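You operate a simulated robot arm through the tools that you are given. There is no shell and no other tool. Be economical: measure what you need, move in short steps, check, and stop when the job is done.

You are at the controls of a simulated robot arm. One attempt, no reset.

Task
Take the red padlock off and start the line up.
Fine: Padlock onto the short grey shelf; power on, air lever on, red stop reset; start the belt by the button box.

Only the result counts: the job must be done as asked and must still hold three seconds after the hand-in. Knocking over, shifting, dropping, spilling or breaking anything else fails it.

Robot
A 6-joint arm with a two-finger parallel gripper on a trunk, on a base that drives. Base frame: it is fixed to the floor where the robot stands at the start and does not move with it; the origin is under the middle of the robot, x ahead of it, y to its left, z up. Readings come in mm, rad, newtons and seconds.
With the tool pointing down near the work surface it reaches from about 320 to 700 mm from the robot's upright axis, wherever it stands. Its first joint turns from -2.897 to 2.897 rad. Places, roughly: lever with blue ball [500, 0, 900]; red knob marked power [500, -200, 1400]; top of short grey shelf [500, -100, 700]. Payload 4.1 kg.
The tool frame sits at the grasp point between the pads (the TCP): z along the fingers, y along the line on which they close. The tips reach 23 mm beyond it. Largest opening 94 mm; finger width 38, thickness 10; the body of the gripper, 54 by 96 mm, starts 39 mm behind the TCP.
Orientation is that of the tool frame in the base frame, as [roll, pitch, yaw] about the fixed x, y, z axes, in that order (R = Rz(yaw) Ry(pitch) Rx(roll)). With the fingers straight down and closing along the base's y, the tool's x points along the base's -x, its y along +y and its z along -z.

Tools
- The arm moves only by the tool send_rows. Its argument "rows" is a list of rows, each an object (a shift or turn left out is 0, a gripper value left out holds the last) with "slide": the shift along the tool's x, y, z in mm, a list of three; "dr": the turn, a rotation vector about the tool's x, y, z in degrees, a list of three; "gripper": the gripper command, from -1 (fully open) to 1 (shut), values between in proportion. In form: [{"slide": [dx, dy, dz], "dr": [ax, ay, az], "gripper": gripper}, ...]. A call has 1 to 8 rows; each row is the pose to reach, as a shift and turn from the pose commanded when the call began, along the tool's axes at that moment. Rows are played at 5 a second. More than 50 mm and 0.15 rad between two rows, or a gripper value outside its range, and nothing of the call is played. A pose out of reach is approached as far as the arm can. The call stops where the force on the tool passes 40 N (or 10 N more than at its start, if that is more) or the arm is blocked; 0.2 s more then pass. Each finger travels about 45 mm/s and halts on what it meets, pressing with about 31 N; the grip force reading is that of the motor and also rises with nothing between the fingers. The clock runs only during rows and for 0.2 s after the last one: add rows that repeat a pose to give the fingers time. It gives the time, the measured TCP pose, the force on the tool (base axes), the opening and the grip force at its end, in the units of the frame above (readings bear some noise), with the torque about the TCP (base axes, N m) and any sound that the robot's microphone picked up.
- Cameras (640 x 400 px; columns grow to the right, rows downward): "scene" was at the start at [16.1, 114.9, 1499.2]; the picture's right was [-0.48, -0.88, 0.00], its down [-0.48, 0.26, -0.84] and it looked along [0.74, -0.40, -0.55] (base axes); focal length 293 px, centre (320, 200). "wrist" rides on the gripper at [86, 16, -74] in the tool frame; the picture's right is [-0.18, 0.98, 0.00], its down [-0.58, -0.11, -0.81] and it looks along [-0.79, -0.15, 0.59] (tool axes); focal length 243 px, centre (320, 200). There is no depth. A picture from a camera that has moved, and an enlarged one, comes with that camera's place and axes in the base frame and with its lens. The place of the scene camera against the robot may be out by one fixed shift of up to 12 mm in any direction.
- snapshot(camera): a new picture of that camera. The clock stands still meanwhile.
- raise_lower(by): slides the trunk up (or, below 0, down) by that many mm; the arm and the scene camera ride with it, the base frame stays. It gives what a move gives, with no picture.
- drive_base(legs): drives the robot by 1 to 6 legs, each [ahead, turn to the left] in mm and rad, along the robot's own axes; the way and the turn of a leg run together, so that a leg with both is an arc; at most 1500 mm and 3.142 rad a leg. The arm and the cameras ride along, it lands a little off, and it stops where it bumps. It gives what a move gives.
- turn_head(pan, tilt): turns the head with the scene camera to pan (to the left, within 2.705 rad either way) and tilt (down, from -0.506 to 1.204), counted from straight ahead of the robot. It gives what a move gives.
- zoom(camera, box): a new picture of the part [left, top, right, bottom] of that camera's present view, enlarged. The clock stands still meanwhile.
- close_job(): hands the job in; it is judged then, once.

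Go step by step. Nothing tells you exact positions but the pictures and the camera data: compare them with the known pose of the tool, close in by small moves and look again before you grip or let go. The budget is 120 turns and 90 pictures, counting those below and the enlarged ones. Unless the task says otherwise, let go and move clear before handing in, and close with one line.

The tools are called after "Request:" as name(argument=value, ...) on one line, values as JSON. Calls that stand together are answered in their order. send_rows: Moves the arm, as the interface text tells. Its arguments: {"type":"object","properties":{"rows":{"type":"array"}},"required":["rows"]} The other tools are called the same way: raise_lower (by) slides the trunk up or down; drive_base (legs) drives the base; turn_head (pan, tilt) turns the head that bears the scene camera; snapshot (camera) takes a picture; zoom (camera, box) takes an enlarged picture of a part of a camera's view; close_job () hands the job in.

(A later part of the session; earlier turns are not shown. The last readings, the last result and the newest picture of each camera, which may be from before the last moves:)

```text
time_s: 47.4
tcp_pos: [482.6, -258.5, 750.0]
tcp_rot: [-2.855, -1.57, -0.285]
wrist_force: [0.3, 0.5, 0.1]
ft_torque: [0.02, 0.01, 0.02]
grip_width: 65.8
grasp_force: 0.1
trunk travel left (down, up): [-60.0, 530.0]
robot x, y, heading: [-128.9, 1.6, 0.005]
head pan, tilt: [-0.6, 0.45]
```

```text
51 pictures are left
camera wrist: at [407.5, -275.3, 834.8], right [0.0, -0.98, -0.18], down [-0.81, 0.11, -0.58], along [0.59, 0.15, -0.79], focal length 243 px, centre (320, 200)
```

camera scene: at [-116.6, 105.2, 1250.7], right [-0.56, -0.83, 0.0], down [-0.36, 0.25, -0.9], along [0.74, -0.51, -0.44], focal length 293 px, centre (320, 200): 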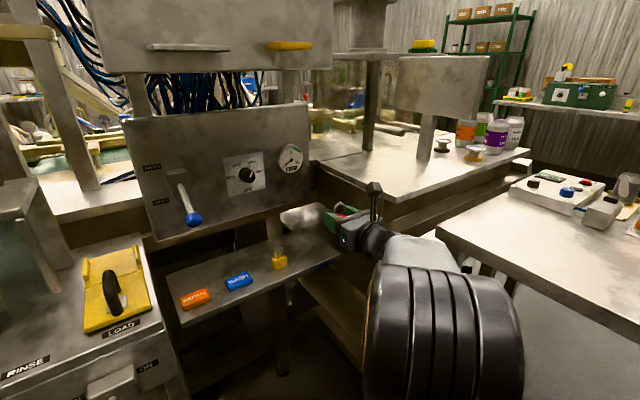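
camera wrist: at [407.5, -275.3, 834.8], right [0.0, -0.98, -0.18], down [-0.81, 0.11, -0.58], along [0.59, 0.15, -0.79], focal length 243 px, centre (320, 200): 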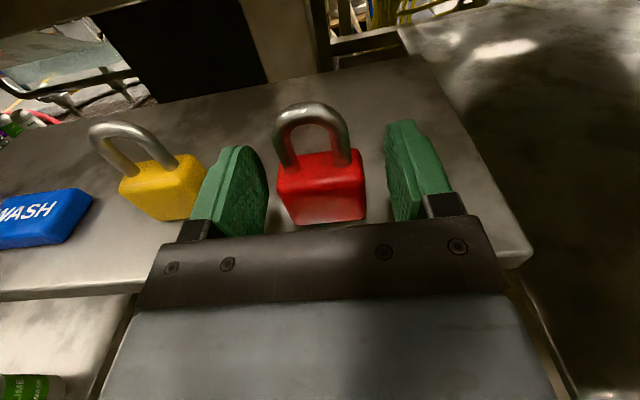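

Released and standing. I'll back straight out, then check.

Request:
send_rows(rows=[{"slide": [0, 0, -25]}, {"slide": [0, 0, -60]}, {"slide": [0, 0, -100]}, {"slide": [10, 0, -125]}, {"slide": [10, 0, -125]}])

Request:
snapshot(camera="wrist")

```text
time_s: 48.6
tcp_pos: [356.2, -258.0, 761.1]
tcp_rot: [2.125, -1.57, 1.019]
wrist_force: [-0.4, -0.2, 0.9]
ft_torque: [0.03, 0.01, 0.02]
grip_width: 66.0
grasp_force: 0.0
trunk travel left (down, up): [-60.0, 530.0]
robot x, y, heading: [-128.7, 4.2, 0.001]
head pan, tilt: [-0.6, 0.45]
```

```text
50 pictures are left
camera wrist: at [281.7, -275.5, 845.4], right [0.0, -0.98, -0.18], down [-0.81, 0.11, -0.58], along [0.59, 0.15, -0.79], focal length 243 px, centre (320, 200)
```

wrist: 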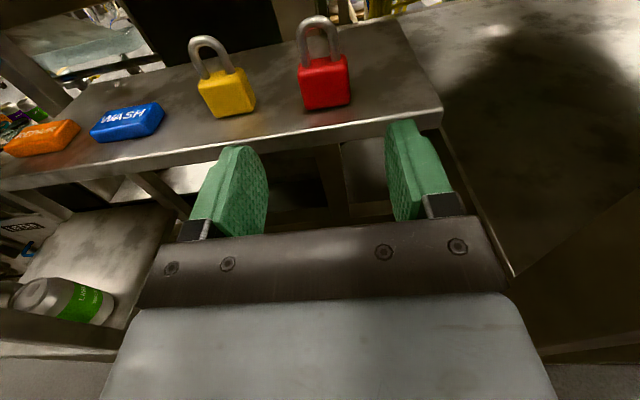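

The padlock stands on the shelf with everything else undisturbed. Next is the power knob, so I'm raising the trunk.

Request:
raise_lower(by=400)

Request:
raise_lower(by=130)

Request:
send_rows(rows=[{"slide": [40, -12, 0], "gripper": -1}, {"slide": [80, -24, 0]}, {"slide": [115, -36, 0]}, {"slide": [145, -46, 0]}, {"slide": [145, -46, 0]}])

Request:
snapshot(camera="wrist")

```text
time_s: 52.4
tcp_pos: [357.6, -258.4, 1159.7]
tcp_rot: [1.636, -1.569, 1.508]
wrist_force: [0.1, -0.2, -0.5]
ft_torque: [0.01, 0.01, 0.03]
grip_width: 65.7
grasp_force: 0.0
trunk travel left (down, up): [-460.0, 130.0]
robot x, y, heading: [-130.7, 1.6, 0.0]
head pan, tilt: [-0.6, 0.45]
```

```text
time_s: 54.0
tcp_pos: [358.1, -258.0, 1290.8]
tcp_rot: [-0.52, -1.57, -2.62]
wrist_force: [-0.4, 0.0, -0.1]
ft_torque: [-0.02, 0.01, -0.01]
grip_width: 65.9
grasp_force: 0.1
trunk travel left (down, up): [-590.0, 0.0]
robot x, y, heading: [-129.6, 3.4, 0.002]
head pan, tilt: [-0.6, 0.45]
```

```text
time_s: 55.2
tcp_pos: [358.4, -211.2, 1435.9]
tcp_rot: [1.857, -1.57, 1.289]
wrist_force: [0.5, -0.7, -0.2]
ft_torque: [0.02, 0.0, 0.03]
grip_width: 93.8
grasp_force: 0.1
trunk travel left (down, up): [-590.0, 0.0]
robot x, y, heading: [-129.7, -0.9, -0.001]
head pan, tilt: [-0.6, 0.45]
```

```text
49 pictures are left
camera wrist: at [282.4, -228.6, 1521.1], right [0.0, -0.98, -0.18], down [-0.81, 0.11, -0.58], along [0.59, 0.15, -0.79], focal length 243 px, centre (320, 200)
```

wrist: 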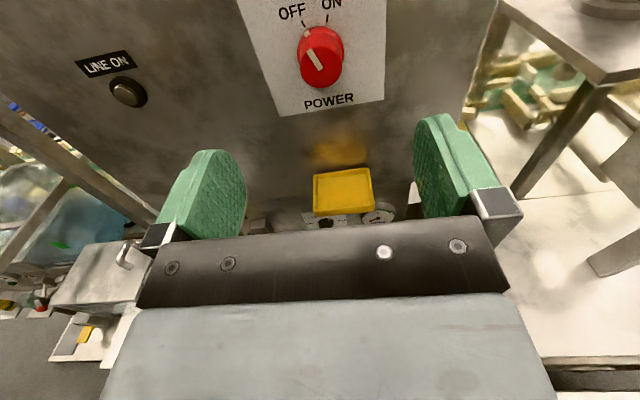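

The knob is centred at about (470,-212,1437), aligned with the hand. I'll go forward and grip it.

Request:
send_rows(rows=[{"slide": [0, 0, 40]}, {"slide": [1, 1, 80]}, {"slide": [1, 1, 95]}, {"slide": [1, 1, 112]}, {"slide": [1, 1, 112]}])

Request:
snapshot(camera="wrist")

```text
time_s: 56.4
tcp_pos: [469.4, -213.6, 1436.9]
tcp_rot: [-2.011, -1.571, -1.13]
wrist_force: [0.4, 0.1, 0.0]
ft_torque: [-0.02, -0.01, -0.02]
grip_width: 94.0
grasp_force: 0.0
trunk travel left (down, up): [-590.0, 0.0]
robot x, y, heading: [-130.0, 1.7, 0.001]
head pan, tilt: [-0.6, 0.45]
```

```text
48 pictures are left
camera wrist: at [394.6, -230.7, 1522.1], right [0.0, -0.98, -0.18], down [-0.81, 0.11, -0.58], along [0.59, 0.15, -0.79], focal length 243 px, centre (320, 200)
```

wrist: 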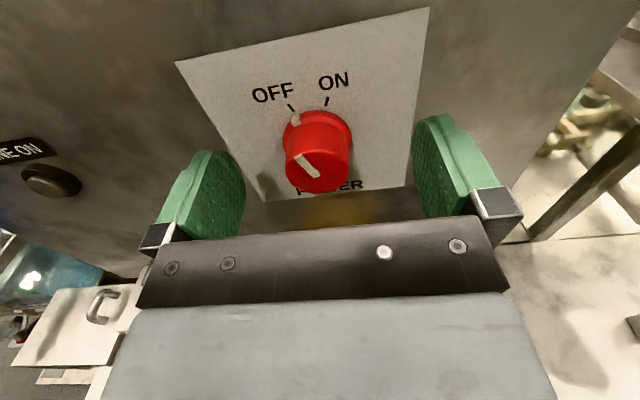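

Request:
send_rows(rows=[{"slide": [0, 1, 6], "gripper": -1}, {"slide": [0, 1, 6], "gripper": 1}, {"slide": [0, 1, 6], "gripper": 1}, {"slide": [0, 1, 6], "gripper": 1}, {"slide": [0, 1, 6], "gripper": 1}, {"slide": [0, 1, 6], "gripper": 1}])

Request:
send_rows(rows=[{"dr": [0, 0, 7]}, {"dr": [0, 0, 14]}, {"dr": [0, 0, 21]}, {"dr": [0, 0, 28]}, {"dr": [0, 0, 35]}, {"dr": [0, 0, 42]}, {"dr": [0, 0, 49]}])

Request:
snapshot(camera="wrist")

```text
time_s: 57.8
tcp_pos: [476.4, -210.3, 1438.3]
tcp_rot: [1.312, -1.57, 1.835]
wrist_force: [-0.8, 13.8, -2.2]
ft_torque: [0.09, -0.28, 0.7]
grip_width: 34.8
grasp_force: 44.7
trunk travel left (down, up): [-590.0, 0.0]
robot x, y, heading: [-131.0, 3.0, 0.001]
head pan, tilt: [-0.6, 0.45]
```

```text
time_s: 59.4
tcp_pos: [475.6, -216.7, 1435.4]
tcp_rot: [-1.574, -0.712, -1.57]
wrist_force: [1.4, -2.8, -2.9]
ft_torque: [-0.56, -0.16, -0.38]
grip_width: 34.5
grasp_force: 44.8
trunk travel left (down, up): [-590.0, 0.0]
robot x, y, heading: [-127.6, -1.4, -0.002]
head pan, tilt: [-0.6, 0.45]
```

```text
47 pictures are left
camera wrist: at [400.3, -293.0, 1478.1], right [0.0, -0.5, -0.86], down [-0.81, 0.51, -0.3], along [0.59, 0.7, -0.41], focal length 243 px, centre (320, 200)
```

wrist: 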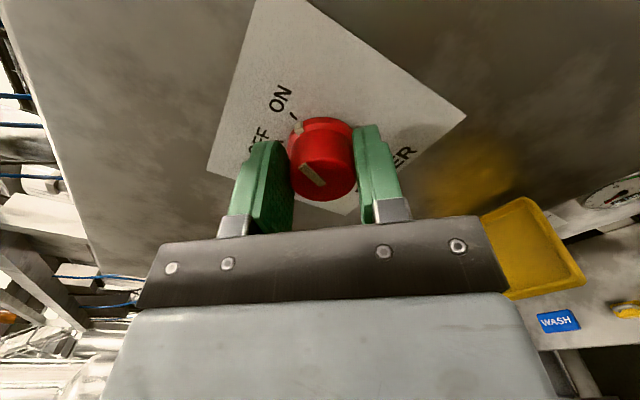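

Request:
send_rows(rows=[{"dr": [0, 0, 4]}, {"dr": [0, 0, 8]}, {"dr": [0, 0, 8]}])

Request:
zoom(camera="wrist", box=[220, 70, 420, 220])

```text
time_s: 60.2
tcp_pos: [474.9, -217.4, 1435.1]
tcp_rot: [-1.573, -0.572, -1.568]
wrist_force: [-4.2, -9.0, -12.1]
ft_torque: [-0.24, 0.04, -0.81]
grip_width: 34.1
grasp_force: 45.5
trunk travel left (down, up): [-590.0, 0.0]
robot x, y, heading: [-128.9, 1.9, -0.003]
head pan, tilt: [-0.6, 0.45]
```

```text
2.67 times, centred on (320, 145) of wrist
camera zoom: at [400.2, -299.3, 1466.4], right [0.0, -0.38, -0.93], down [-0.81, 0.55, -0.22], along [0.59, 0.75, -0.31], focal length 647 px, centre (320, 347)
```

zoom: 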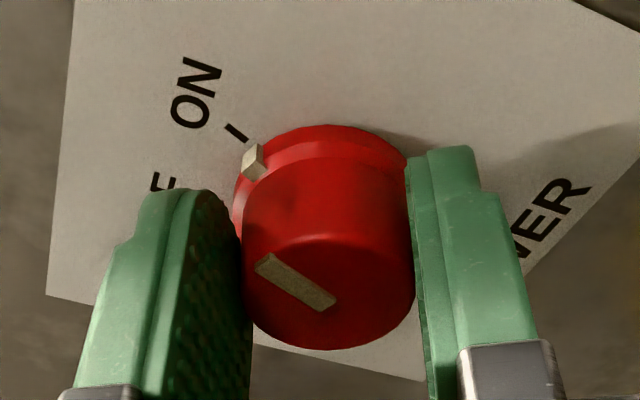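

Request:
send_rows(rows=[{"dr": [0, 0, 4]}, {"dr": [0, 0, 4]}, {"dr": [0, 0, 4], "gripper": -1}, {"dr": [0, 0, 4], "gripper": -1}, {"dr": [0, 0, 4], "gripper": -1}, {"dr": [0, 0, 4], "gripper": -1}, {"dr": [0, 0, 4], "slide": [0, 0, -30]}, {"dr": [0, 0, 4], "slide": [0, 0, -60]}])

Request:
snapshot(camera="wrist")

Request:
zoom(camera="scene", box=[180, 100, 340, 250])

```text
time_s: 62.0
tcp_pos: [413.8, -215.5, 1437.0]
tcp_rot: [-1.57, -0.507, -1.568]
wrist_force: [-0.7, 0.0, -1.0]
ft_torque: [-0.01, 0.01, 0.01]
grip_width: 94.0
grasp_force: 0.0
trunk travel left (down, up): [-590.0, 0.0]
robot x, y, heading: [-134.7, 3.8, -0.002]
head pan, tilt: [-0.6, 0.45]
```

```text
45 pictures are left
camera wrist: at [338.9, -298.9, 1463.4], right [0.0, -0.32, -0.95], down [-0.81, 0.56, -0.19], along [0.59, 0.77, -0.25], focal length 243 px, centre (320, 200)
```

wrist: 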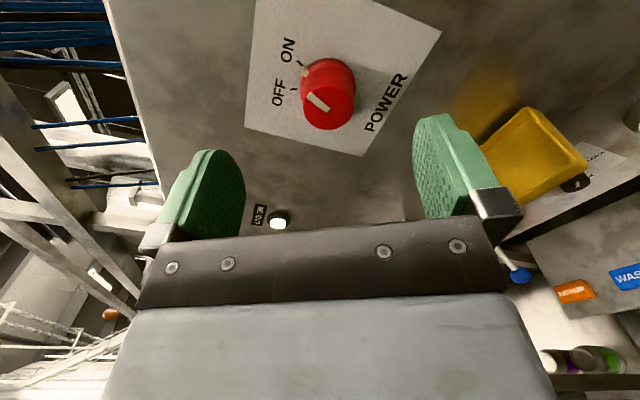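

```text
2.67 times, centred on (260, 175) of scene
camera zoom: at [-117.3, 105.5, 1650.7], right [-0.56, -0.83, 0.0], down [-0.36, 0.25, -0.9], along [0.74, -0.51, -0.43], focal length 780 px, centre (480, 267)
```

zoom: 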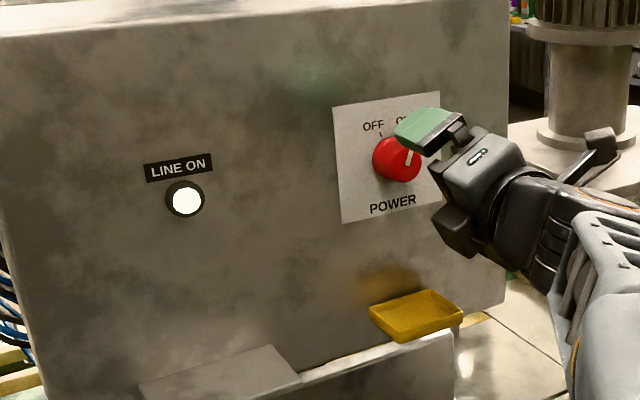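

LINE ON is lit, so power is on. I'll roll back and retract, then shift over to the air lever.

Request:
send_rows(rows=[{"dr": [0, 0, -8], "slide": [0, 0, -20]}, {"dr": [0, 0, -16], "slide": [0, 0, -40]}, {"dr": [0, 0, -24], "slide": [0, 0, -60]}, {"dr": [0, 0, -32], "slide": [0, 0, -65]}, {"dr": [0, 0, -40], "slide": [0, 0, -65]}, {"dr": [0, 0, -48], "slide": [0, 0, -65]}, {"dr": [0, 0, -56], "slide": [0, 0, -65]}, {"dr": [0, 0, -61], "slide": [0, 0, -65]}])

Request:
send_rows(rows=[{"slide": [-30, -35, 0], "gripper": 1}, {"slide": [-60, -70, 0]}, {"slide": [-90, -105, 0]}, {"slide": [-110, -140, 0]}, {"slide": [-120, -175, 0]}, {"slide": [-120, -210, 0]}, {"slide": [-120, -238, 0]}, {"slide": [-120, -238, 0]}])

Request:
raise_lower(by=-380)

Request:
snapshot(camera="wrist")

Request:
snapshot(camera="scene")

```text
time_s: 63.8
tcp_pos: [350.0, -214.1, 1436.1]
tcp_rot: [1.575, -1.567, 1.566]
wrist_force: [0.6, -0.1, 0.7]
ft_torque: [0.0, 0.02, -0.02]
grip_width: 94.2
grasp_force: 0.0
trunk travel left (down, up): [-590.0, 0.0]
robot x, y, heading: [-128.3, 2.4, 0.002]
head pan, tilt: [-0.6, 0.45]
```

```text
time_s: 65.6
tcp_pos: [343.2, -30.0, 1321.4]
tcp_rot: [2.878, -1.569, 0.272]
wrist_force: [0.0, -0.2, -0.4]
ft_torque: [0.04, 0.02, 0.0]
grip_width: 0.1
grasp_force: 31.2
out of reach, approached as far as the arm can: row 6, 7, 8
trunk travel left (down, up): [-590.0, 0.0]
robot x, y, heading: [-128.8, 0.6, 0.001]
head pan, tilt: [-0.6, 0.45]
```

```text
time_s: 69.2
tcp_pos: [344.6, -29.8, 940.4]
tcp_rot: [3.034, -1.57, 0.118]
wrist_force: [0.2, -0.1, -0.2]
ft_torque: [-0.01, -0.01, 0.0]
grip_width: 0.0
grasp_force: 31.1
trunk travel left (down, up): [-210.0, 380.0]
robot x, y, heading: [-126.3, -0.3, 0.005]
head pan, tilt: [-0.6, 0.45]
```

```text
43 pictures are left
camera wrist: at [269.8, -47.7, 1026.8], right [0.01, -0.98, -0.18], down [-0.81, 0.1, -0.58], along [0.59, 0.15, -0.79], focal length 243 px, centre (320, 200)
```

wrist: 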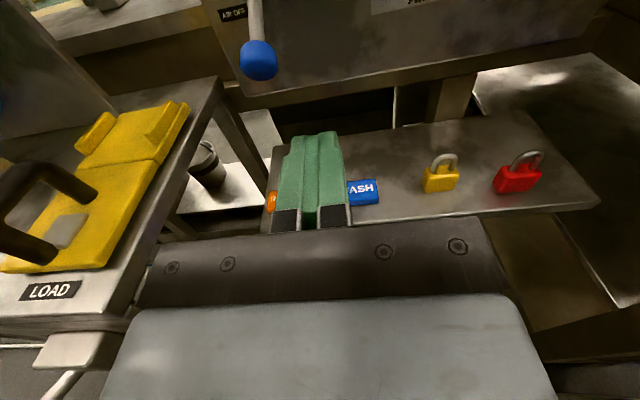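

```text
42 pictures are left
camera scene: at [-116.7, 105.3, 1270.7], right [-0.56, -0.83, 0.0], down [-0.36, 0.25, -0.9], along [0.74, -0.51, -0.44], focal length 293 px, centre (320, 200)
```

scene: 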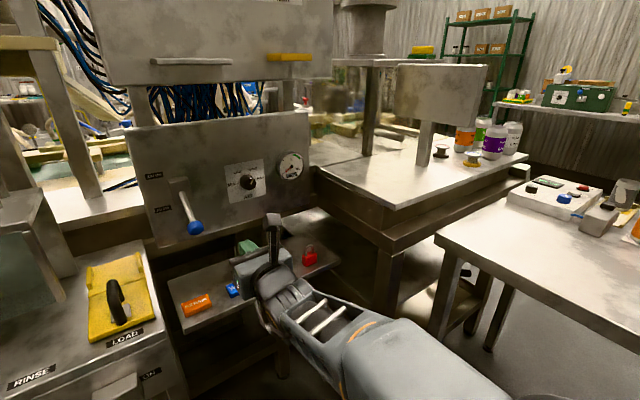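

The lever ball is at about (495,25,939). I'll go below it with closed fingers, move forward under it, then push up.

Request:
raise_lower(by=-65)

Request:
send_rows(rows=[{"slide": [0, -5, 35]}, {"slide": [0, -20, 70]}, {"slide": [0, -40, 100]}, {"slide": [0, -55, 130]}, {"slide": [0, -55, 158]}, {"slide": [0, -55, 158]}])

Request:
snapshot(camera="wrist")

Request:
zoom(camera="scene", box=[100, 60, 340, 210])

```text
time_s: 70.3
tcp_pos: [343.7, -29.8, 875.5]
tcp_rot: [3.041, -1.569, 0.111]
wrist_force: [-0.1, -0.2, 0.0]
ft_torque: [-0.02, -0.02, 0.0]
grip_width: 0.0
grasp_force: 31.2
trunk travel left (down, up): [-145.0, 445.0]
robot x, y, heading: [-128.9, 0.5, 0.001]
head pan, tilt: [-0.6, 0.45]
```

```text
time_s: 71.7
tcp_pos: [504.5, -23.0, 890.7]
tcp_rot: [-3.118, -1.557, 0.021]
wrist_force: [0.2, -1.2, -0.4]
ft_torque: [-0.01, 0.0, 0.01]
grip_width: 0.4
grasp_force: 29.9
out of reach, approached as far as the arm can: row 1, 2, 3, 4, 5, 6
trunk travel left (down, up): [-145.0, 445.0]
robot x, y, heading: [-130.0, 0.0, 0.004]
head pan, tilt: [-0.6, 0.45]
```

```text
41 pictures are left
camera wrist: at [430.8, -43.8, 976.4], right [0.04, -0.98, -0.18], down [-0.82, 0.07, -0.57], along [0.57, 0.18, -0.8], focal length 243 px, centre (320, 200)
```

wrist: 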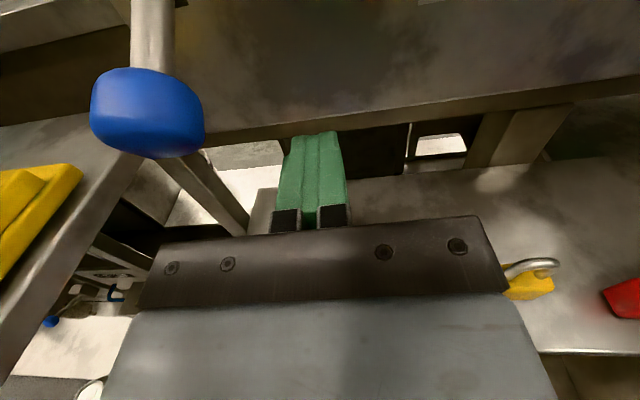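

```text
2.67 times, centred on (220, 135) of scene
camera zoom: at [-116.7, 105.3, 1205.7], right [-0.56, -0.83, 0.0], down [-0.36, 0.25, -0.9], along [0.74, -0.51, -0.44], focal length 780 px, centre (587, 373)
```

zoom: 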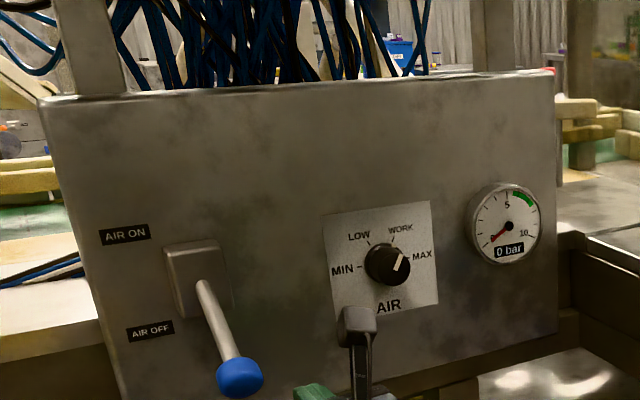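

The arm can't reach further left from here, so I'll drop slightly, back off, and turn the base a little left to bring the fingers under the ball.

Request:
send_rows(rows=[{"slide": [-6, 0, -10]}, {"slide": [-12, 0, -18]}, {"slide": [-12, 0, -18]}])

Request:
drive_base(legs=[[0, 0.08]])

Request:
snapshot(camera="wrist")

```text
time_s: 72.5
tcp_pos: [485.2, -41.0, 882.4]
tcp_rot: [3.066, -1.566, 0.099]
wrist_force: [1.2, -0.3, -0.4]
ft_torque: [0.0, -0.03, -0.06]
grip_width: 0.0
grasp_force: 31.4
out of reach, approached as far as the arm can: row 1, 2, 3
trunk travel left (down, up): [-145.0, 445.0]
robot x, y, heading: [-131.5, 4.0, -0.005]
head pan, tilt: [-0.6, 0.45]
```

```text
time_s: 73.4
tcp_pos: [487.6, 8.8, 882.9]
tcp_rot: [3.108, -1.566, 0.132]
wrist_force: [0.2, 0.1, 0.8]
ft_torque: [-0.01, 0.0, -0.05]
grip_width: 0.0
grasp_force: 31.2
trunk travel left (down, up): [-145.0, 445.0]
robot x, y, heading: [-129.7, 4.1, 0.08]
head pan, tilt: [-0.6, 0.45]
```

```text
39 pictures are left
camera wrist: at [414.4, -15.9, 968.2], right [0.1, -0.98, -0.18], down [-0.82, 0.03, -0.58], along [0.57, 0.21, -0.8], focal length 243 px, centre (320, 200)
```

wrist: 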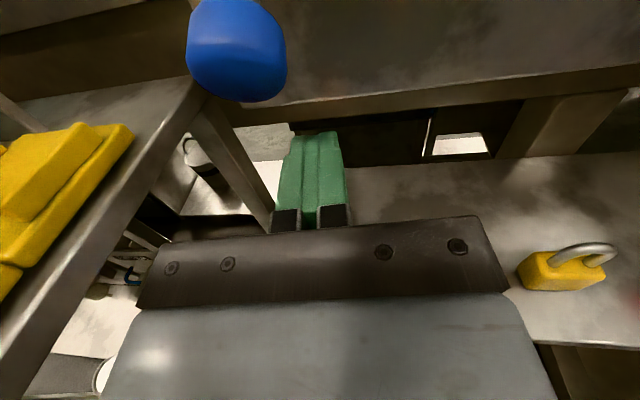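

Request:
drive_base(legs=[[0, 0.027]])

Request:
raise_lower(by=20)

Request:
snapshot(camera="wrist")

```text
time_s: 74.1
tcp_pos: [486.9, 25.2, 882.9]
tcp_rot: [3.077, -1.566, 0.189]
wrist_force: [-0.2, 0.4, 0.1]
ft_torque: [0.0, -0.03, 0.03]
grip_width: 0.0
grasp_force: 31.4
trunk travel left (down, up): [-145.0, 445.0]
robot x, y, heading: [-133.0, 1.6, 0.103]
head pan, tilt: [-0.6, 0.45]
```

```text
time_s: 74.8
tcp_pos: [486.3, 25.4, 902.8]
tcp_rot: [3.072, -1.565, 0.198]
wrist_force: [0.1, 0.1, -1.0]
ft_torque: [0.0, 0.04, -0.01]
grip_width: 0.2
grasp_force: 31.0
trunk travel left (down, up): [-165.0, 425.0]
robot x, y, heading: [-131.0, 4.4, 0.109]
head pan, tilt: [-0.6, 0.45]
```

```text
38 pictures are left
camera wrist: at [414.8, -1.0, 988.3], right [0.12, -0.98, -0.18], down [-0.82, 0.0, -0.58], along [0.56, 0.22, -0.8], focal length 243 px, centre (320, 200)
```

wrist: 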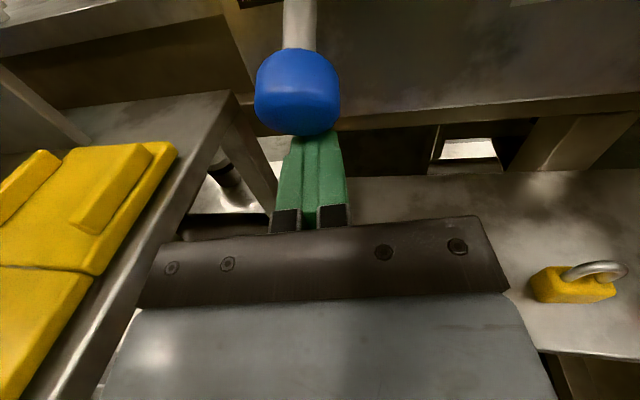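

The ball is right over the fingertips. I'll move a little forward and push up in small steps.

Request:
send_rows(rows=[{"slide": [0, 0, 8]}, {"slide": [10, 0, 8]}, {"slide": [20, 0, 8]}, {"slide": [30, 0, 8]}, {"slide": [40, 0, 8]}, {"slide": [50, 0, 8]}, {"slide": [60, 0, 8]}])

Request:
snapshot(camera="wrist")

```text
time_s: 76.4
tcp_pos: [495.0, 26.1, 962.0]
tcp_rot: [3.088, -1.566, 0.182]
wrist_force: [-0.8, 0.0, 0.2]
ft_torque: [-0.01, -0.03, -0.01]
grip_width: 0.1
grasp_force: 31.3
trunk travel left (down, up): [-165.0, 425.0]
robot x, y, heading: [-129.2, 3.5, 0.1]
head pan, tilt: [-0.6, 0.45]
```

```text
37 pictures are left
camera wrist: at [422.8, 0.5, 1048.8], right [0.12, -0.97, -0.18], down [-0.82, 0.01, -0.58], along [0.56, 0.22, -0.79], focal length 243 px, centre (320, 200)
```

wrist: 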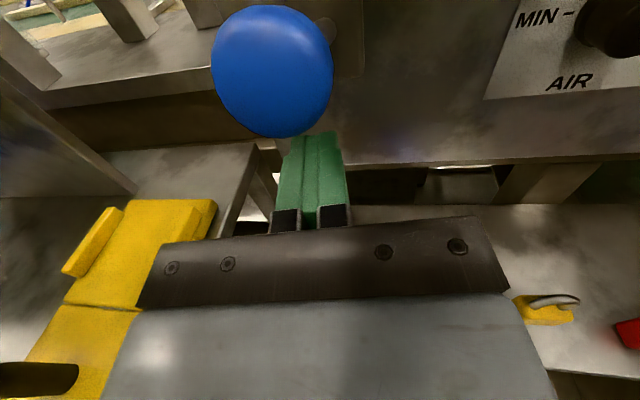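

Request:
send_rows(rows=[{"slide": [10, 0, 0]}, {"slide": [20, 0, 0]}, {"slide": [30, 0, 0]}, {"slide": [40, 0, 0]}])

Request:
snapshot(camera="wrist")

Request:
snapshot(camera="scene")

```text
time_s: 77.4
tcp_pos: [495.0, 26.6, 1003.3]
tcp_rot: [2.991, -1.563, 0.28]
wrist_force: [0.0, 0.8, -0.7]
ft_torque: [0.03, -0.03, -0.03]
grip_width: 0.1
grasp_force: 30.3
trunk travel left (down, up): [-165.0, 425.0]
robot x, y, heading: [-129.3, 1.0, 0.105]
head pan, tilt: [-0.6, 0.45]
```

```text
36 pictures are left
camera wrist: at [423.1, -0.3, 1088.1], right [0.12, -0.98, -0.18], down [-0.82, 0.0, -0.58], along [0.56, 0.22, -0.8], focal length 243 px, centre (320, 200)
```

wrist: 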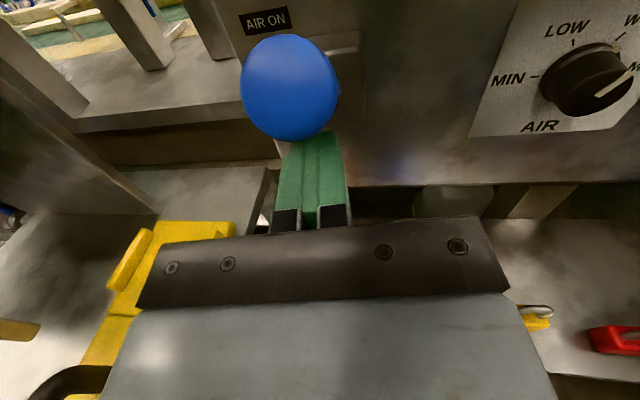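

```text
35 pictures are left
camera scene: at [-129.0, 106.3, 1225.7], right [-0.47, -0.88, 0.0], down [-0.38, 0.21, -0.9], along [0.79, -0.43, -0.44], focal length 293 px, centre (320, 200)
```

scene: 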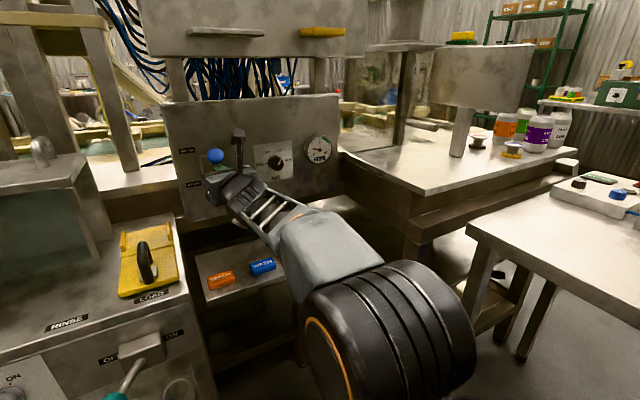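

Request:
send_rows(rows=[{"slide": [8, 0, 0]}, {"slide": [16, 0, 0]}, {"slide": [24, 0, 0]}, {"slide": [32, 0, 0]}, {"slide": [32, 0, 0]}])

Request:
zoom(camera="scene", box=[160, 90, 360, 215])

```text
time_s: 78.1
tcp_pos: [495.6, 26.4, 1009.1]
tcp_rot: [-3.093, -1.541, 0.074]
wrist_force: [-10.3, 0.1, -10.2]
ft_torque: [-0.03, 0.06, 0.01]
grip_width: 0.0
grasp_force: 31.5
trunk travel left (down, up): [-165.0, 425.0]
robot x, y, heading: [-130.0, 5.7, 0.104]
head pan, tilt: [-0.6, 0.45]
stopped in row 3: the force on the tool passed its limit at 46 N (the readings are from after the stop); the commanded pose is now the measured one
```

```text
3.20 times, centred on (260, 152) of scene
camera zoom: at [-129.8, 106.3, 1225.7], right [-0.47, -0.88, 0.0], down [-0.38, 0.21, -0.9], along [0.79, -0.43, -0.43], focal length 936 px, centre (512, 352)
```

zoom: 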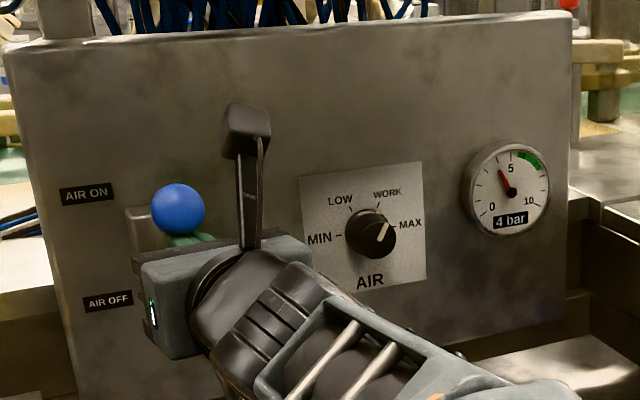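

The lever hit its top stop and the gauge has risen. I'll withdraw and re-check it.

Request:
send_rows(rows=[{"slide": [-8, 0, 0]}, {"slide": [-25, 0, -5]}, {"slide": [-25, 0, -45]}, {"slide": [-25, 0, -85]}, {"slide": [-25, 5, -125]}, {"slide": [-25, 10, -140]}, {"slide": [-25, 10, -140]}])

Request:
zoom(camera="scene", box=[160, 90, 360, 215])

```text
time_s: 79.7
tcp_pos: [358.0, -1.5, 990.8]
tcp_rot: [-3.066, -1.547, 0.047]
wrist_force: [-0.3, -0.5, 0.1]
ft_torque: [-0.01, 0.03, -0.03]
grip_width: 0.2
grasp_force: 31.4
trunk travel left (down, up): [-165.0, 425.0]
robot x, y, heading: [-131.5, 3.0, 0.108]
head pan, tilt: [-0.6, 0.45]
```

```text
3.20 times, centred on (260, 152) of scene
camera zoom: at [-129.4, 106.3, 1225.7], right [-0.47, -0.88, 0.0], down [-0.38, 0.21, -0.9], along [0.79, -0.43, -0.44], focal length 936 px, centre (512, 352)
```

zoom: 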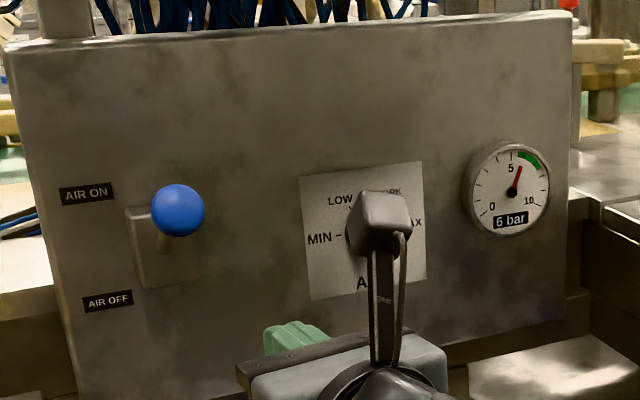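

Air reads 6 bar with the lever on. Now to the button box: I'll back off, turn left, drive along the machine front, and look for it to locate it.

Request:
drive_base(legs=[[-300, 0], [0, 1.47], [1100, 0]])

Request:
turn_head(pan=-0.9, tilt=0.2)

Request:
snapshot(camera="scene")

```text
time_s: 90.6
tcp_pos: [-405.3, 1572.1, 990.6]
tcp_rot: [-3.074, -1.548, 1.543]
wrist_force: [0.6, 0.4, -1.0]
ft_torque: [0.03, -0.02, 0.01]
grip_width: 0.2
grasp_force: 31.9
trunk travel left (down, up): [-165.0, 425.0]
robot x, y, heading: [-449.2, 1087.5, 1.596]
head pan, tilt: [-0.6, 0.45]
```

```text
time_s: 91.4
tcp_pos: [-405.1, 1573.4, 990.8]
tcp_rot: [-3.075, -1.547, 1.543]
wrist_force: [0.4, -0.1, 0.4]
ft_torque: [0.04, 0.04, 0.01]
grip_width: 0.0
grasp_force: 31.3
trunk travel left (down, up): [-165.0, 425.0]
robot x, y, heading: [-453.6, 1085.6, 1.596]
head pan, tilt: [-0.901, 0.201]
```

```text
32 pictures are left
camera scene: at [-544.7, 1069.7, 1248.8], right [0.64, -0.77, 0.0], down [-0.15, -0.13, -0.98], along [0.75, 0.63, -0.2], focal length 293 px, centre (320, 200)
```

scene: 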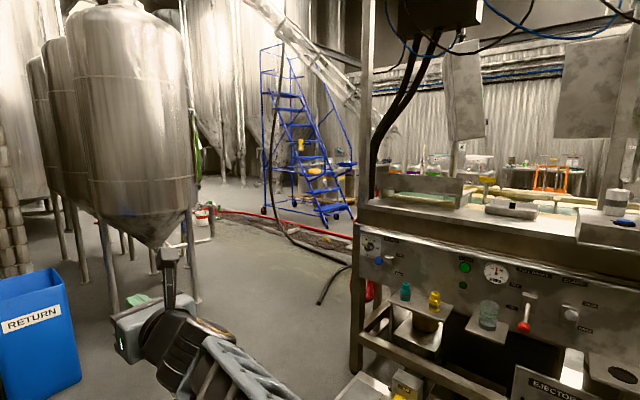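

The button box is at about (1220,1535,1490), behind the line. I need to see how to get to its front, so I'll drive past the machine's left end and look.

Request:
drive_base(legs=[[1250, 0], [0, -1.57], [600, 0]])

Request:
turn_head(pan=-0.5, tilt=0.3)

Request:
snapshot(camera="scene")

```text
time_s: 104.5
tcp_pos: [616.7, 2292.0, 991.1]
tcp_rot: [-3.072, -1.547, -0.032]
wrist_force: [0.4, -0.1, 0.6]
ft_torque: [0.0, 0.02, -0.03]
grip_width: 0.0
grasp_force: 30.5
trunk travel left (down, up): [-165.0, 425.0]
robot x, y, heading: [133.0, 2336.9, 0.017]
head pan, tilt: [-0.901, 0.201]
```

```text
time_s: 105.4
tcp_pos: [616.8, 2292.5, 989.6]
tcp_rot: [-3.072, -1.547, -0.03]
wrist_force: [-0.1, 0.7, 0.4]
ft_torque: [-0.03, 0.0, 0.02]
grip_width: 0.0
grasp_force: 31.3
trunk travel left (down, up): [-165.0, 425.0]
robot x, y, heading: [132.6, 2337.5, 0.018]
head pan, tilt: [-0.499, 0.3]
```

```text
31 pictures are left
camera scene: at [147.6, 2449.2, 1239.6], right [-0.46, -0.89, 0.0], down [-0.26, 0.14, -0.96], along [0.85, -0.44, -0.3], focal length 293 px, centre (320, 200)
```

scene: 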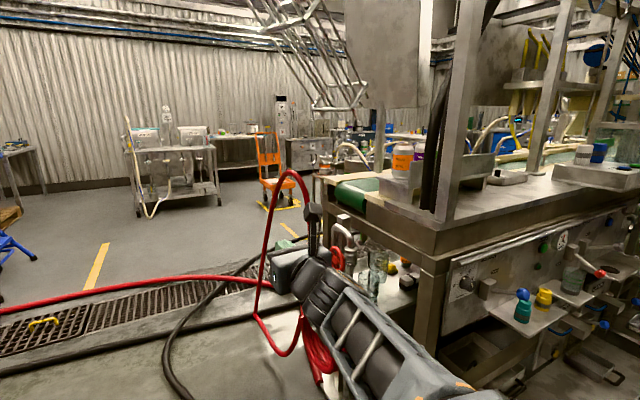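

Request:
drive_base(legs=[[450, 0]])

Request:
turn_head(pan=-0.75, tilt=0.1)

Request:
snapshot(camera="scene")

```text
time_s: 108.1
tcp_pos: [1069.3, 2299.1, 990.2]
tcp_rot: [-3.074, -1.546, -0.035]
wrist_force: [1.0, -1.0, -0.6]
ft_torque: [0.02, -0.03, -0.01]
grip_width: 0.0
grasp_force: 31.0
trunk travel left (down, up): [-165.0, 425.0]
robot x, y, heading: [582.2, 2345.2, 0.019]
head pan, tilt: [-0.499, 0.3]
```

```text
time_s: 108.9
tcp_pos: [1069.0, 2299.9, 990.3]
tcp_rot: [-3.075, -1.546, -0.031]
wrist_force: [0.1, 0.1, 0.0]
ft_torque: [0.02, 0.01, 0.0]
grip_width: 0.0
grasp_force: 30.8
trunk travel left (down, up): [-165.0, 425.0]
robot x, y, heading: [578.9, 2345.6, 0.02]
head pan, tilt: [-0.75, 0.099]
```

```text
30 pictures are left
camera scene: at [585.3, 2439.7, 1258.2], right [-0.67, -0.74, 0.0], down [-0.07, 0.07, -0.99], along [0.74, -0.66, -0.1], focal length 293 px, centre (320, 200)
```

scene: 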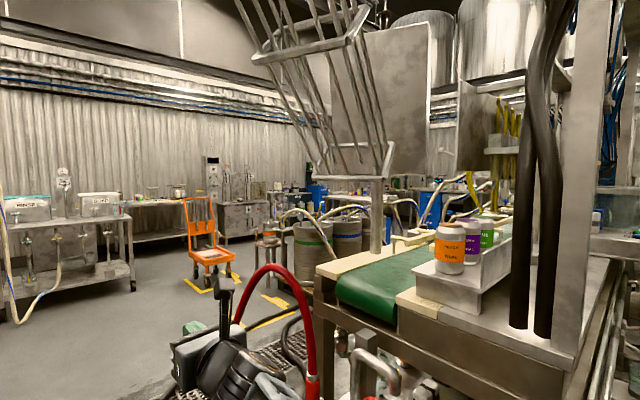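

Request:
zoom(camera="scene", box=[280, 10, 480, 260])

Request:
turn_head(pan=0.0, tilt=0.7)

Request:
snapshot(camera="scene")

```text
1.60 times, centred on (380, 135) of scene
camera zoom: at [585.3, 2439.7, 1258.2], right [-0.67, -0.74, 0.0], down [-0.07, 0.07, -0.99], along [0.74, -0.66, -0.1], focal length 468 px, centre (224, 304)
```

zoom: 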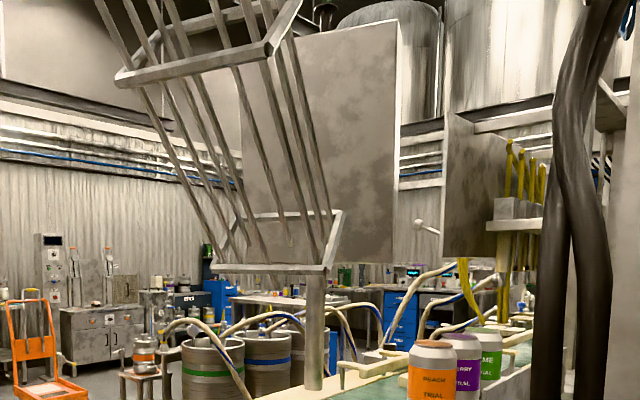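

```text
time_s: 110.0
tcp_pos: [1068.5, 2300.5, 988.9]
tcp_rot: [-3.074, -1.546, -0.034]
wrist_force: [0.0, -0.9, 0.4]
ft_torque: [0.03, -0.01, 0.0]
grip_width: 0.1
grasp_force: 30.9
trunk travel left (down, up): [-165.0, 425.0]
robot x, y, heading: [579.8, 2349.2, 0.019]
head pan, tilt: [0.0, 0.7]
```

```text
28 pictures are left
camera scene: at [601.8, 2502.7, 1203.5], right [0.02, -1.0, 0.0], down [-0.64, -0.01, -0.77], along [0.77, 0.01, -0.64], focal length 293 px, centre (320, 200)
```

scene: 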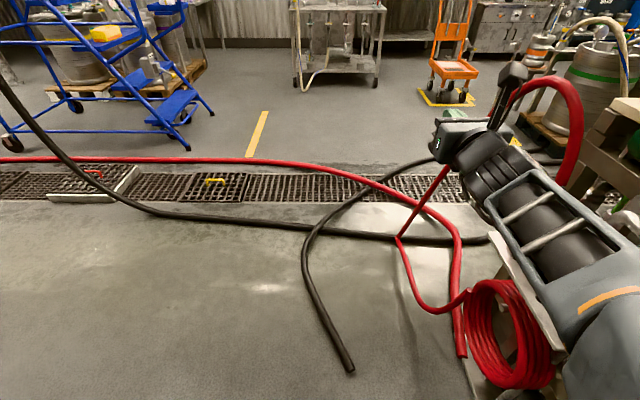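

The far side is blocked by hoses. Before committing to that panel, I'll look at the box with coloured buttons on top of the left machine, which may be the real button box.

Request:
drive_base(legs=[[-900, 0], [0, -1.57], [900, 0], [0, 1.57]])

Request:
raise_lower(by=400)

Request:
turn_head(pan=0.0, tilt=0.35)

Request:
snapshot(camera="scene")

```text
time_s: 126.7
tcp_pos: [173.1, 1375.5, 990.9]
tcp_rot: [-3.074, -1.546, -0.053]
wrist_force: [0.3, -0.3, 0.9]
ft_torque: [-0.02, 0.02, -0.01]
grip_width: 0.2
grasp_force: 31.5
trunk travel left (down, up): [-165.0, 425.0]
robot x, y, heading: [-315.4, 1434.5, -0.006]
head pan, tilt: [0.0, 0.7]
```

```text
time_s: 130.5
tcp_pos: [172.4, 1375.3, 1391.2]
tcp_rot: [-3.075, -1.547, -0.053]
wrist_force: [-0.4, 0.4, 0.0]
ft_torque: [-0.01, 0.0, -0.02]
grip_width: 0.0
grasp_force: 31.2
trunk travel left (down, up): [-565.0, 25.0]
robot x, y, heading: [-312.1, 1434.3, -0.009]
head pan, tilt: [0.0, 0.7]
```

```text
time_s: 131.3
tcp_pos: [172.0, 1375.5, 1390.9]
tcp_rot: [-3.074, -1.547, -0.053]
wrist_force: [-0.3, 0.0, -0.6]
ft_torque: [0.02, -0.03, -0.01]
grip_width: 0.1
grasp_force: 31.3
trunk travel left (down, up): [-565.0, 25.0]
robot x, y, heading: [-312.5, 1431.9, -0.001]
head pan, tilt: [0.0, 0.351]
```

```text
27 pictures are left
camera scene: at [-281.2, 1588.5, 1634.8], right [0.0, -1.0, 0.0], down [-0.34, 0.0, -0.94], along [0.94, 0.0, -0.34], focal length 293 px, centre (320, 200)
```

scene: 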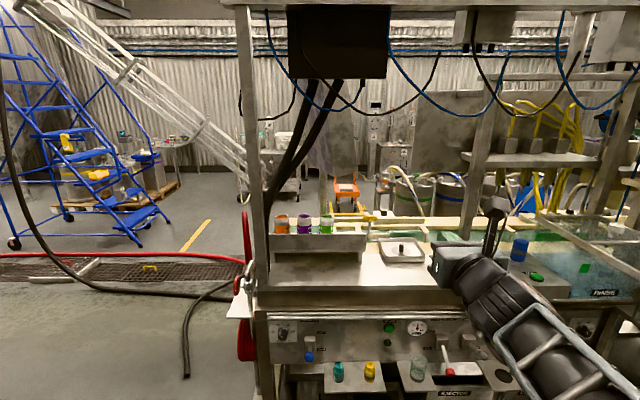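

Request:
zoom(camera="scene", box=[260, 200, 640, 400])

Request:
zoom(camera="scene", box=[290, 60, 410, 210])

```text
1.68 times, centred on (450, 300) of scene
camera zoom: at [-281.2, 1588.5, 1634.8], right [0.0, -1.0, 0.0], down [-0.34, 0.0, -0.94], along [0.94, 0.0, -0.34], focal length 493 px, centre (101, 32)
```

zoom: 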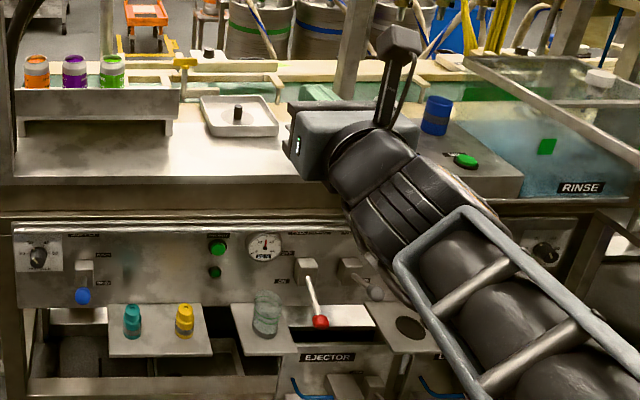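

```text
2.67 times, centred on (350, 135) of scene
camera zoom: at [-281.2, 1588.5, 1634.8], right [0.0, -1.0, 0.0], down [-0.34, 0.0, -0.94], along [0.94, 0.0, -0.34], focal length 780 px, centre (240, 373)
```

zoom: 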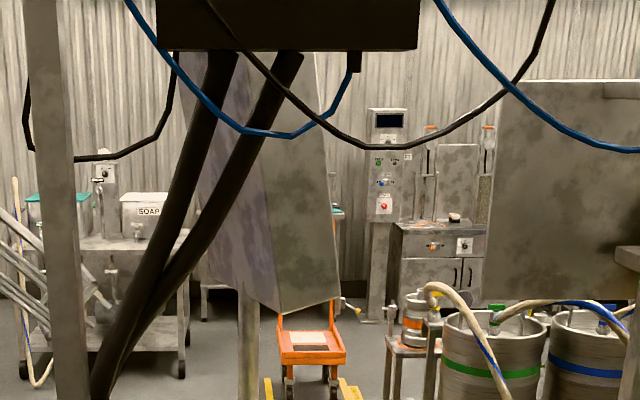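

The hanging panel is only approachable from the far aisle. I'll check the console on the right-hand table, whose display looked like "NO AIR", since it may belong to this line.

Request:
drive_base(legs=[[-50, 0], [0, -1.57], [1400, 0]])

Request:
turn_head(pan=0.35, tilt=0.35)

Request:
snapshot(camera="scene")

```text
time_s: 142.6
tcp_pos: [-406.2, -442.2, 1390.5]
tcp_rot: [-3.074, -1.546, -1.61]
wrist_force: [0.2, 0.0, 0.4]
ft_torque: [-0.01, 0.0, 0.02]
grip_width: 0.0
grasp_force: 30.4
trunk travel left (down, up): [-565.0, 25.0]
robot x, y, heading: [-356.3, 45.7, -1.56]
head pan, tilt: [0.0, 0.351]
```

```text
time_s: 143.4
tcp_pos: [-404.8, -442.9, 1391.2]
tcp_rot: [-3.075, -1.548, -1.611]
wrist_force: [-0.2, 0.2, 0.1]
ft_torque: [0.0, 0.0, 0.01]
grip_width: 0.1
grasp_force: 30.3
trunk travel left (down, up): [-565.0, 25.0]
robot x, y, heading: [-354.0, 44.0, -1.561]
head pan, tilt: [0.351, 0.351]
```

```text
24 pictures are left
camera scene: at [-158.2, 6.9, 1634.9], right [-0.94, -0.35, 0.0], down [-0.12, 0.32, -0.94], along [0.33, -0.88, -0.34], focal length 293 px, centre (320, 200)
```

scene: 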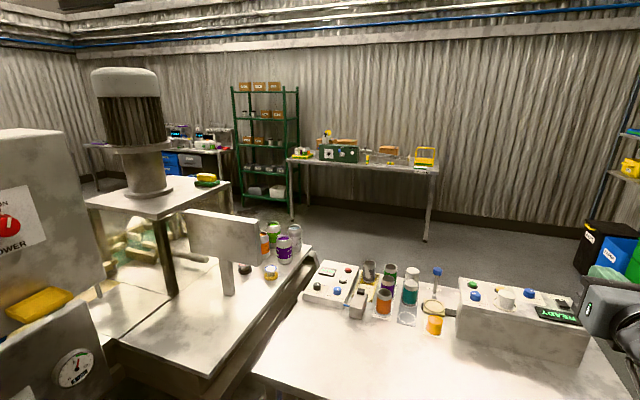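

Request:
zoom(camera="scene", box=[295, 250, 455, 350])

Request:
zoom(camera="scene", box=[80, 190, 320, 340])

```text
4.00 times, centred on (375, 300) of scene
camera zoom: at [-158.2, 6.9, 1634.9], right [-0.94, -0.35, 0.0], down [-0.12, 0.32, -0.94], along [0.33, -0.88, -0.34], focal length 1170 px, centre (100, -200)
```

zoom: 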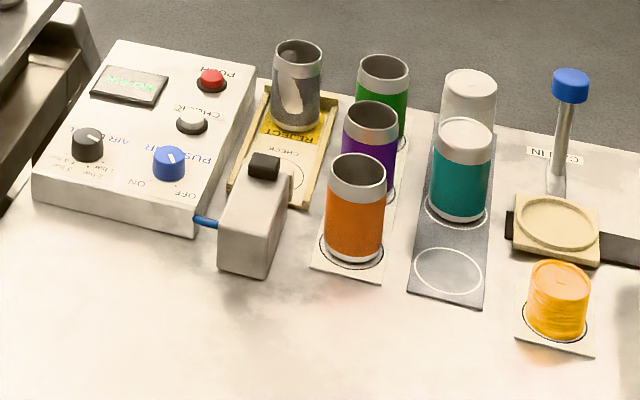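

```text
2.67 times, centred on (200, 265) of scene
camera zoom: at [-158.2, 6.9, 1634.9], right [-0.94, -0.35, 0.0], down [-0.12, 0.32, -0.94], along [0.33, -0.88, -0.34], focal length 780 px, centre (640, 27)
```

zoom: 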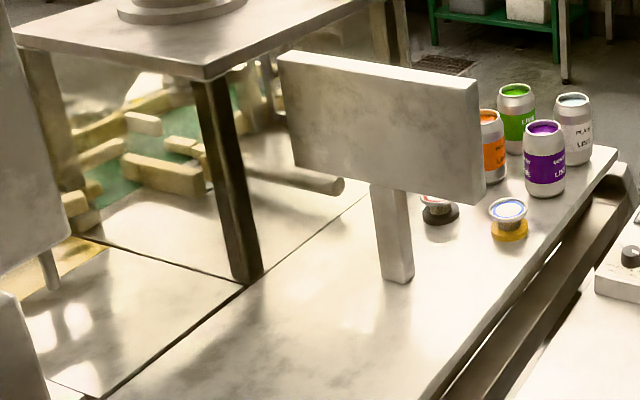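

That console is a can checker, not the belt's. The aisle around the right table looks open and leads behind the line, so I'll go that way and look at the far side of the sign-like panel and into the far aisle.

Request:
drive_base(legs=[[0, -1.58], [780, 0], [0, 1.571], [1800, 0], [0, 1.571], [1000, 0]])

Request:
turn_head(pan=0.2, tilt=0.3)

Request:
snapshot(camera="scene")

```text
refused: 1800 is not a number from -1500 to 1500
```

```text
time_s: 144.1
tcp_pos: [-407.0, -441.5, 1390.0]
tcp_rot: [-3.076, -1.547, -1.611]
wrist_force: [0.7, 0.5, -0.7]
ft_torque: [-0.01, 0.0, 0.0]
grip_width: 0.1
grasp_force: 30.8
trunk travel left (down, up): [-565.0, 25.0]
robot x, y, heading: [-355.8, 45.4, -1.558]
head pan, tilt: [0.201, 0.3]
```

```text
21 pictures are left
camera scene: at [-171.4, 2.8, 1639.6], right [-0.98, -0.21, 0.0], down [-0.06, 0.29, -0.96], along [0.2, -0.93, -0.3], focal length 293 px, centre (320, 200)
```

scene: 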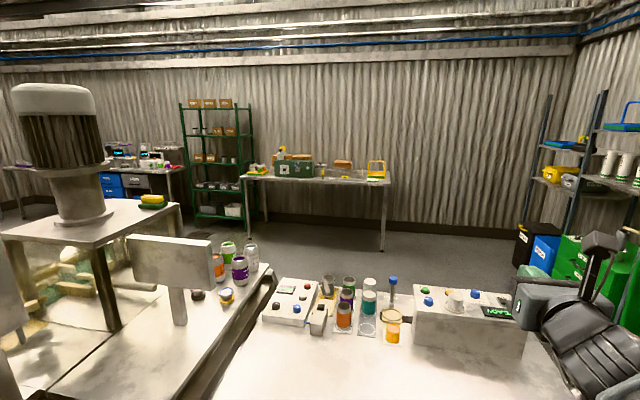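

Request:
drive_base(legs=[[0, -1.58], [780, 0], [0, 1.571], [1400, 0], [400, 0]])

```text
time_s: 164.6
tcp_pos: [-1148.4, -2234.4, 1390.6]
tcp_rot: [-3.075, -1.547, -1.604]
wrist_force: [0.3, -0.2, 1.1]
ft_torque: [-0.03, -0.02, -0.01]
grip_width: 0.0
grasp_force: 31.2
trunk travel left (down, up): [-565.0, 25.0]
robot x, y, heading: [-1102.9, -1748.8, -1.55]
head pan, tilt: [0.201, 0.3]
```

Request:
drive_base(legs=[[0, 1.56], [1500, 0], [200, 0]])

Request:
turn_head(pan=0.4, tilt=0.3)

Request:
snapshot(camera="scene")

```text
time_s: 177.0
tcp_pos: [1071.8, -1791.8, 1390.0]
tcp_rot: [-3.073, -1.546, -0.045]
wrist_force: [0.8, -0.9, -0.2]
ft_torque: [0.0, 0.02, -0.02]
grip_width: 0.0
grasp_force: 31.1
trunk travel left (down, up): [-565.0, 25.0]
robot x, y, heading: [583.7, -1740.0, 0.007]
head pan, tilt: [0.201, 0.3]
```

```text
time_s: 177.7
tcp_pos: [1071.0, -1791.7, 1391.1]
tcp_rot: [-3.071, -1.546, -0.046]
wrist_force: [1.2, 0.3, 0.9]
ft_torque: [0.02, 0.0, -0.01]
grip_width: 0.0
grasp_force: 31.2
trunk travel left (down, up): [-565.0, 25.0]
robot x, y, heading: [584.0, -1736.2, 0.002]
head pan, tilt: [0.4, 0.3]
```

```text
20 pictures are left
camera scene: at [607.6, -1547.0, 1639.6], right [0.39, -0.92, 0.0], down [-0.27, -0.12, -0.96], along [0.88, 0.38, -0.3], focal length 293 px, centre (320, 200)
```

scene: 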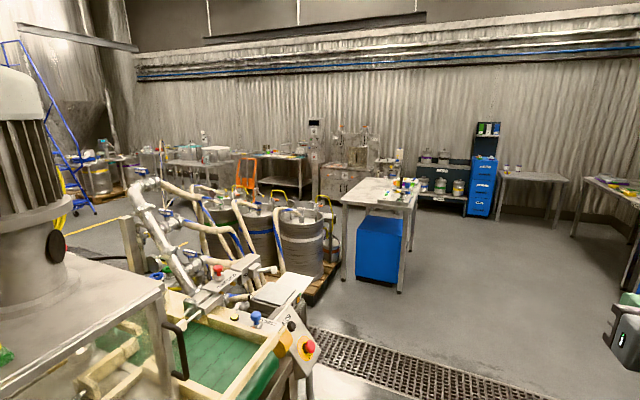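

There it is: a button box with a red mushroom stop at the near end of the belt. I'll zoom in.

Request:
zoom(camera="scene", box=[170, 240, 350, 400])

```text
2.50 times, centred on (260, 320) of scene
camera zoom: at [607.6, -1547.0, 1639.6], right [0.39, -0.92, 0.0], down [-0.27, -0.12, -0.96], along [0.88, 0.38, -0.3], focal length 732 px, centre (470, -100)
```

zoom: 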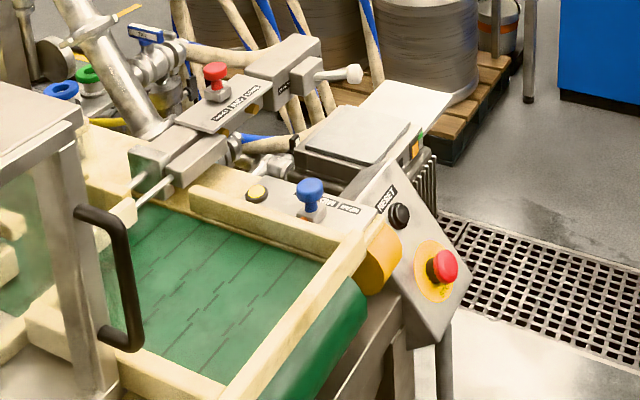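

The box sits at about (1260,-1230,940), facing −y and upward. I'll drive in front of it and face it.

Request:
drive_base(legs=[[660, 0], [0, 1.57], [-200, 0]])

Request:
turn_head(pan=-0.15, tilt=0.75)

Request:
snapshot(camera="scene")

```text
time_s: 186.4
tcp_pos: [1295.3, -1450.3, 1391.2]
tcp_rot: [-3.071, -1.548, 1.537]
wrist_force: [-0.1, -0.3, 0.2]
ft_torque: [0.0, -0.02, -0.01]
grip_width: 0.0
grasp_force: 31.5
trunk travel left (down, up): [-565.0, 25.0]
robot x, y, heading: [1249.3, -1936.8, 1.591]
head pan, tilt: [0.4, 0.3]
```

```text
time_s: 187.4
tcp_pos: [1294.1, -1449.4, 1391.8]
tcp_rot: [-3.075, -1.548, 1.539]
wrist_force: [0.8, 0.7, -0.4]
ft_torque: [-0.03, 0.03, -0.01]
grip_width: 0.2
grasp_force: 30.9
trunk travel left (down, up): [-565.0, 25.0]
robot x, y, heading: [1244.7, -1934.3, 1.592]
head pan, tilt: [-0.15, 0.75]
```

```text
18 pictures are left
camera scene: at [1091.0, -1927.6, 1599.3], right [0.99, -0.13, 0.0], down [-0.09, -0.68, -0.73], along [0.1, 0.73, -0.68], focal length 293 px, centre (320, 200)
```

scene: 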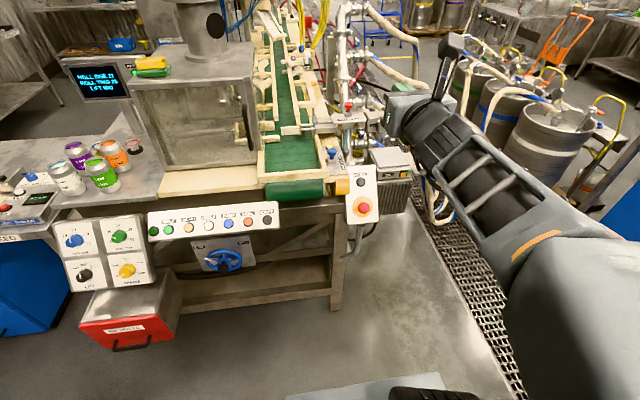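

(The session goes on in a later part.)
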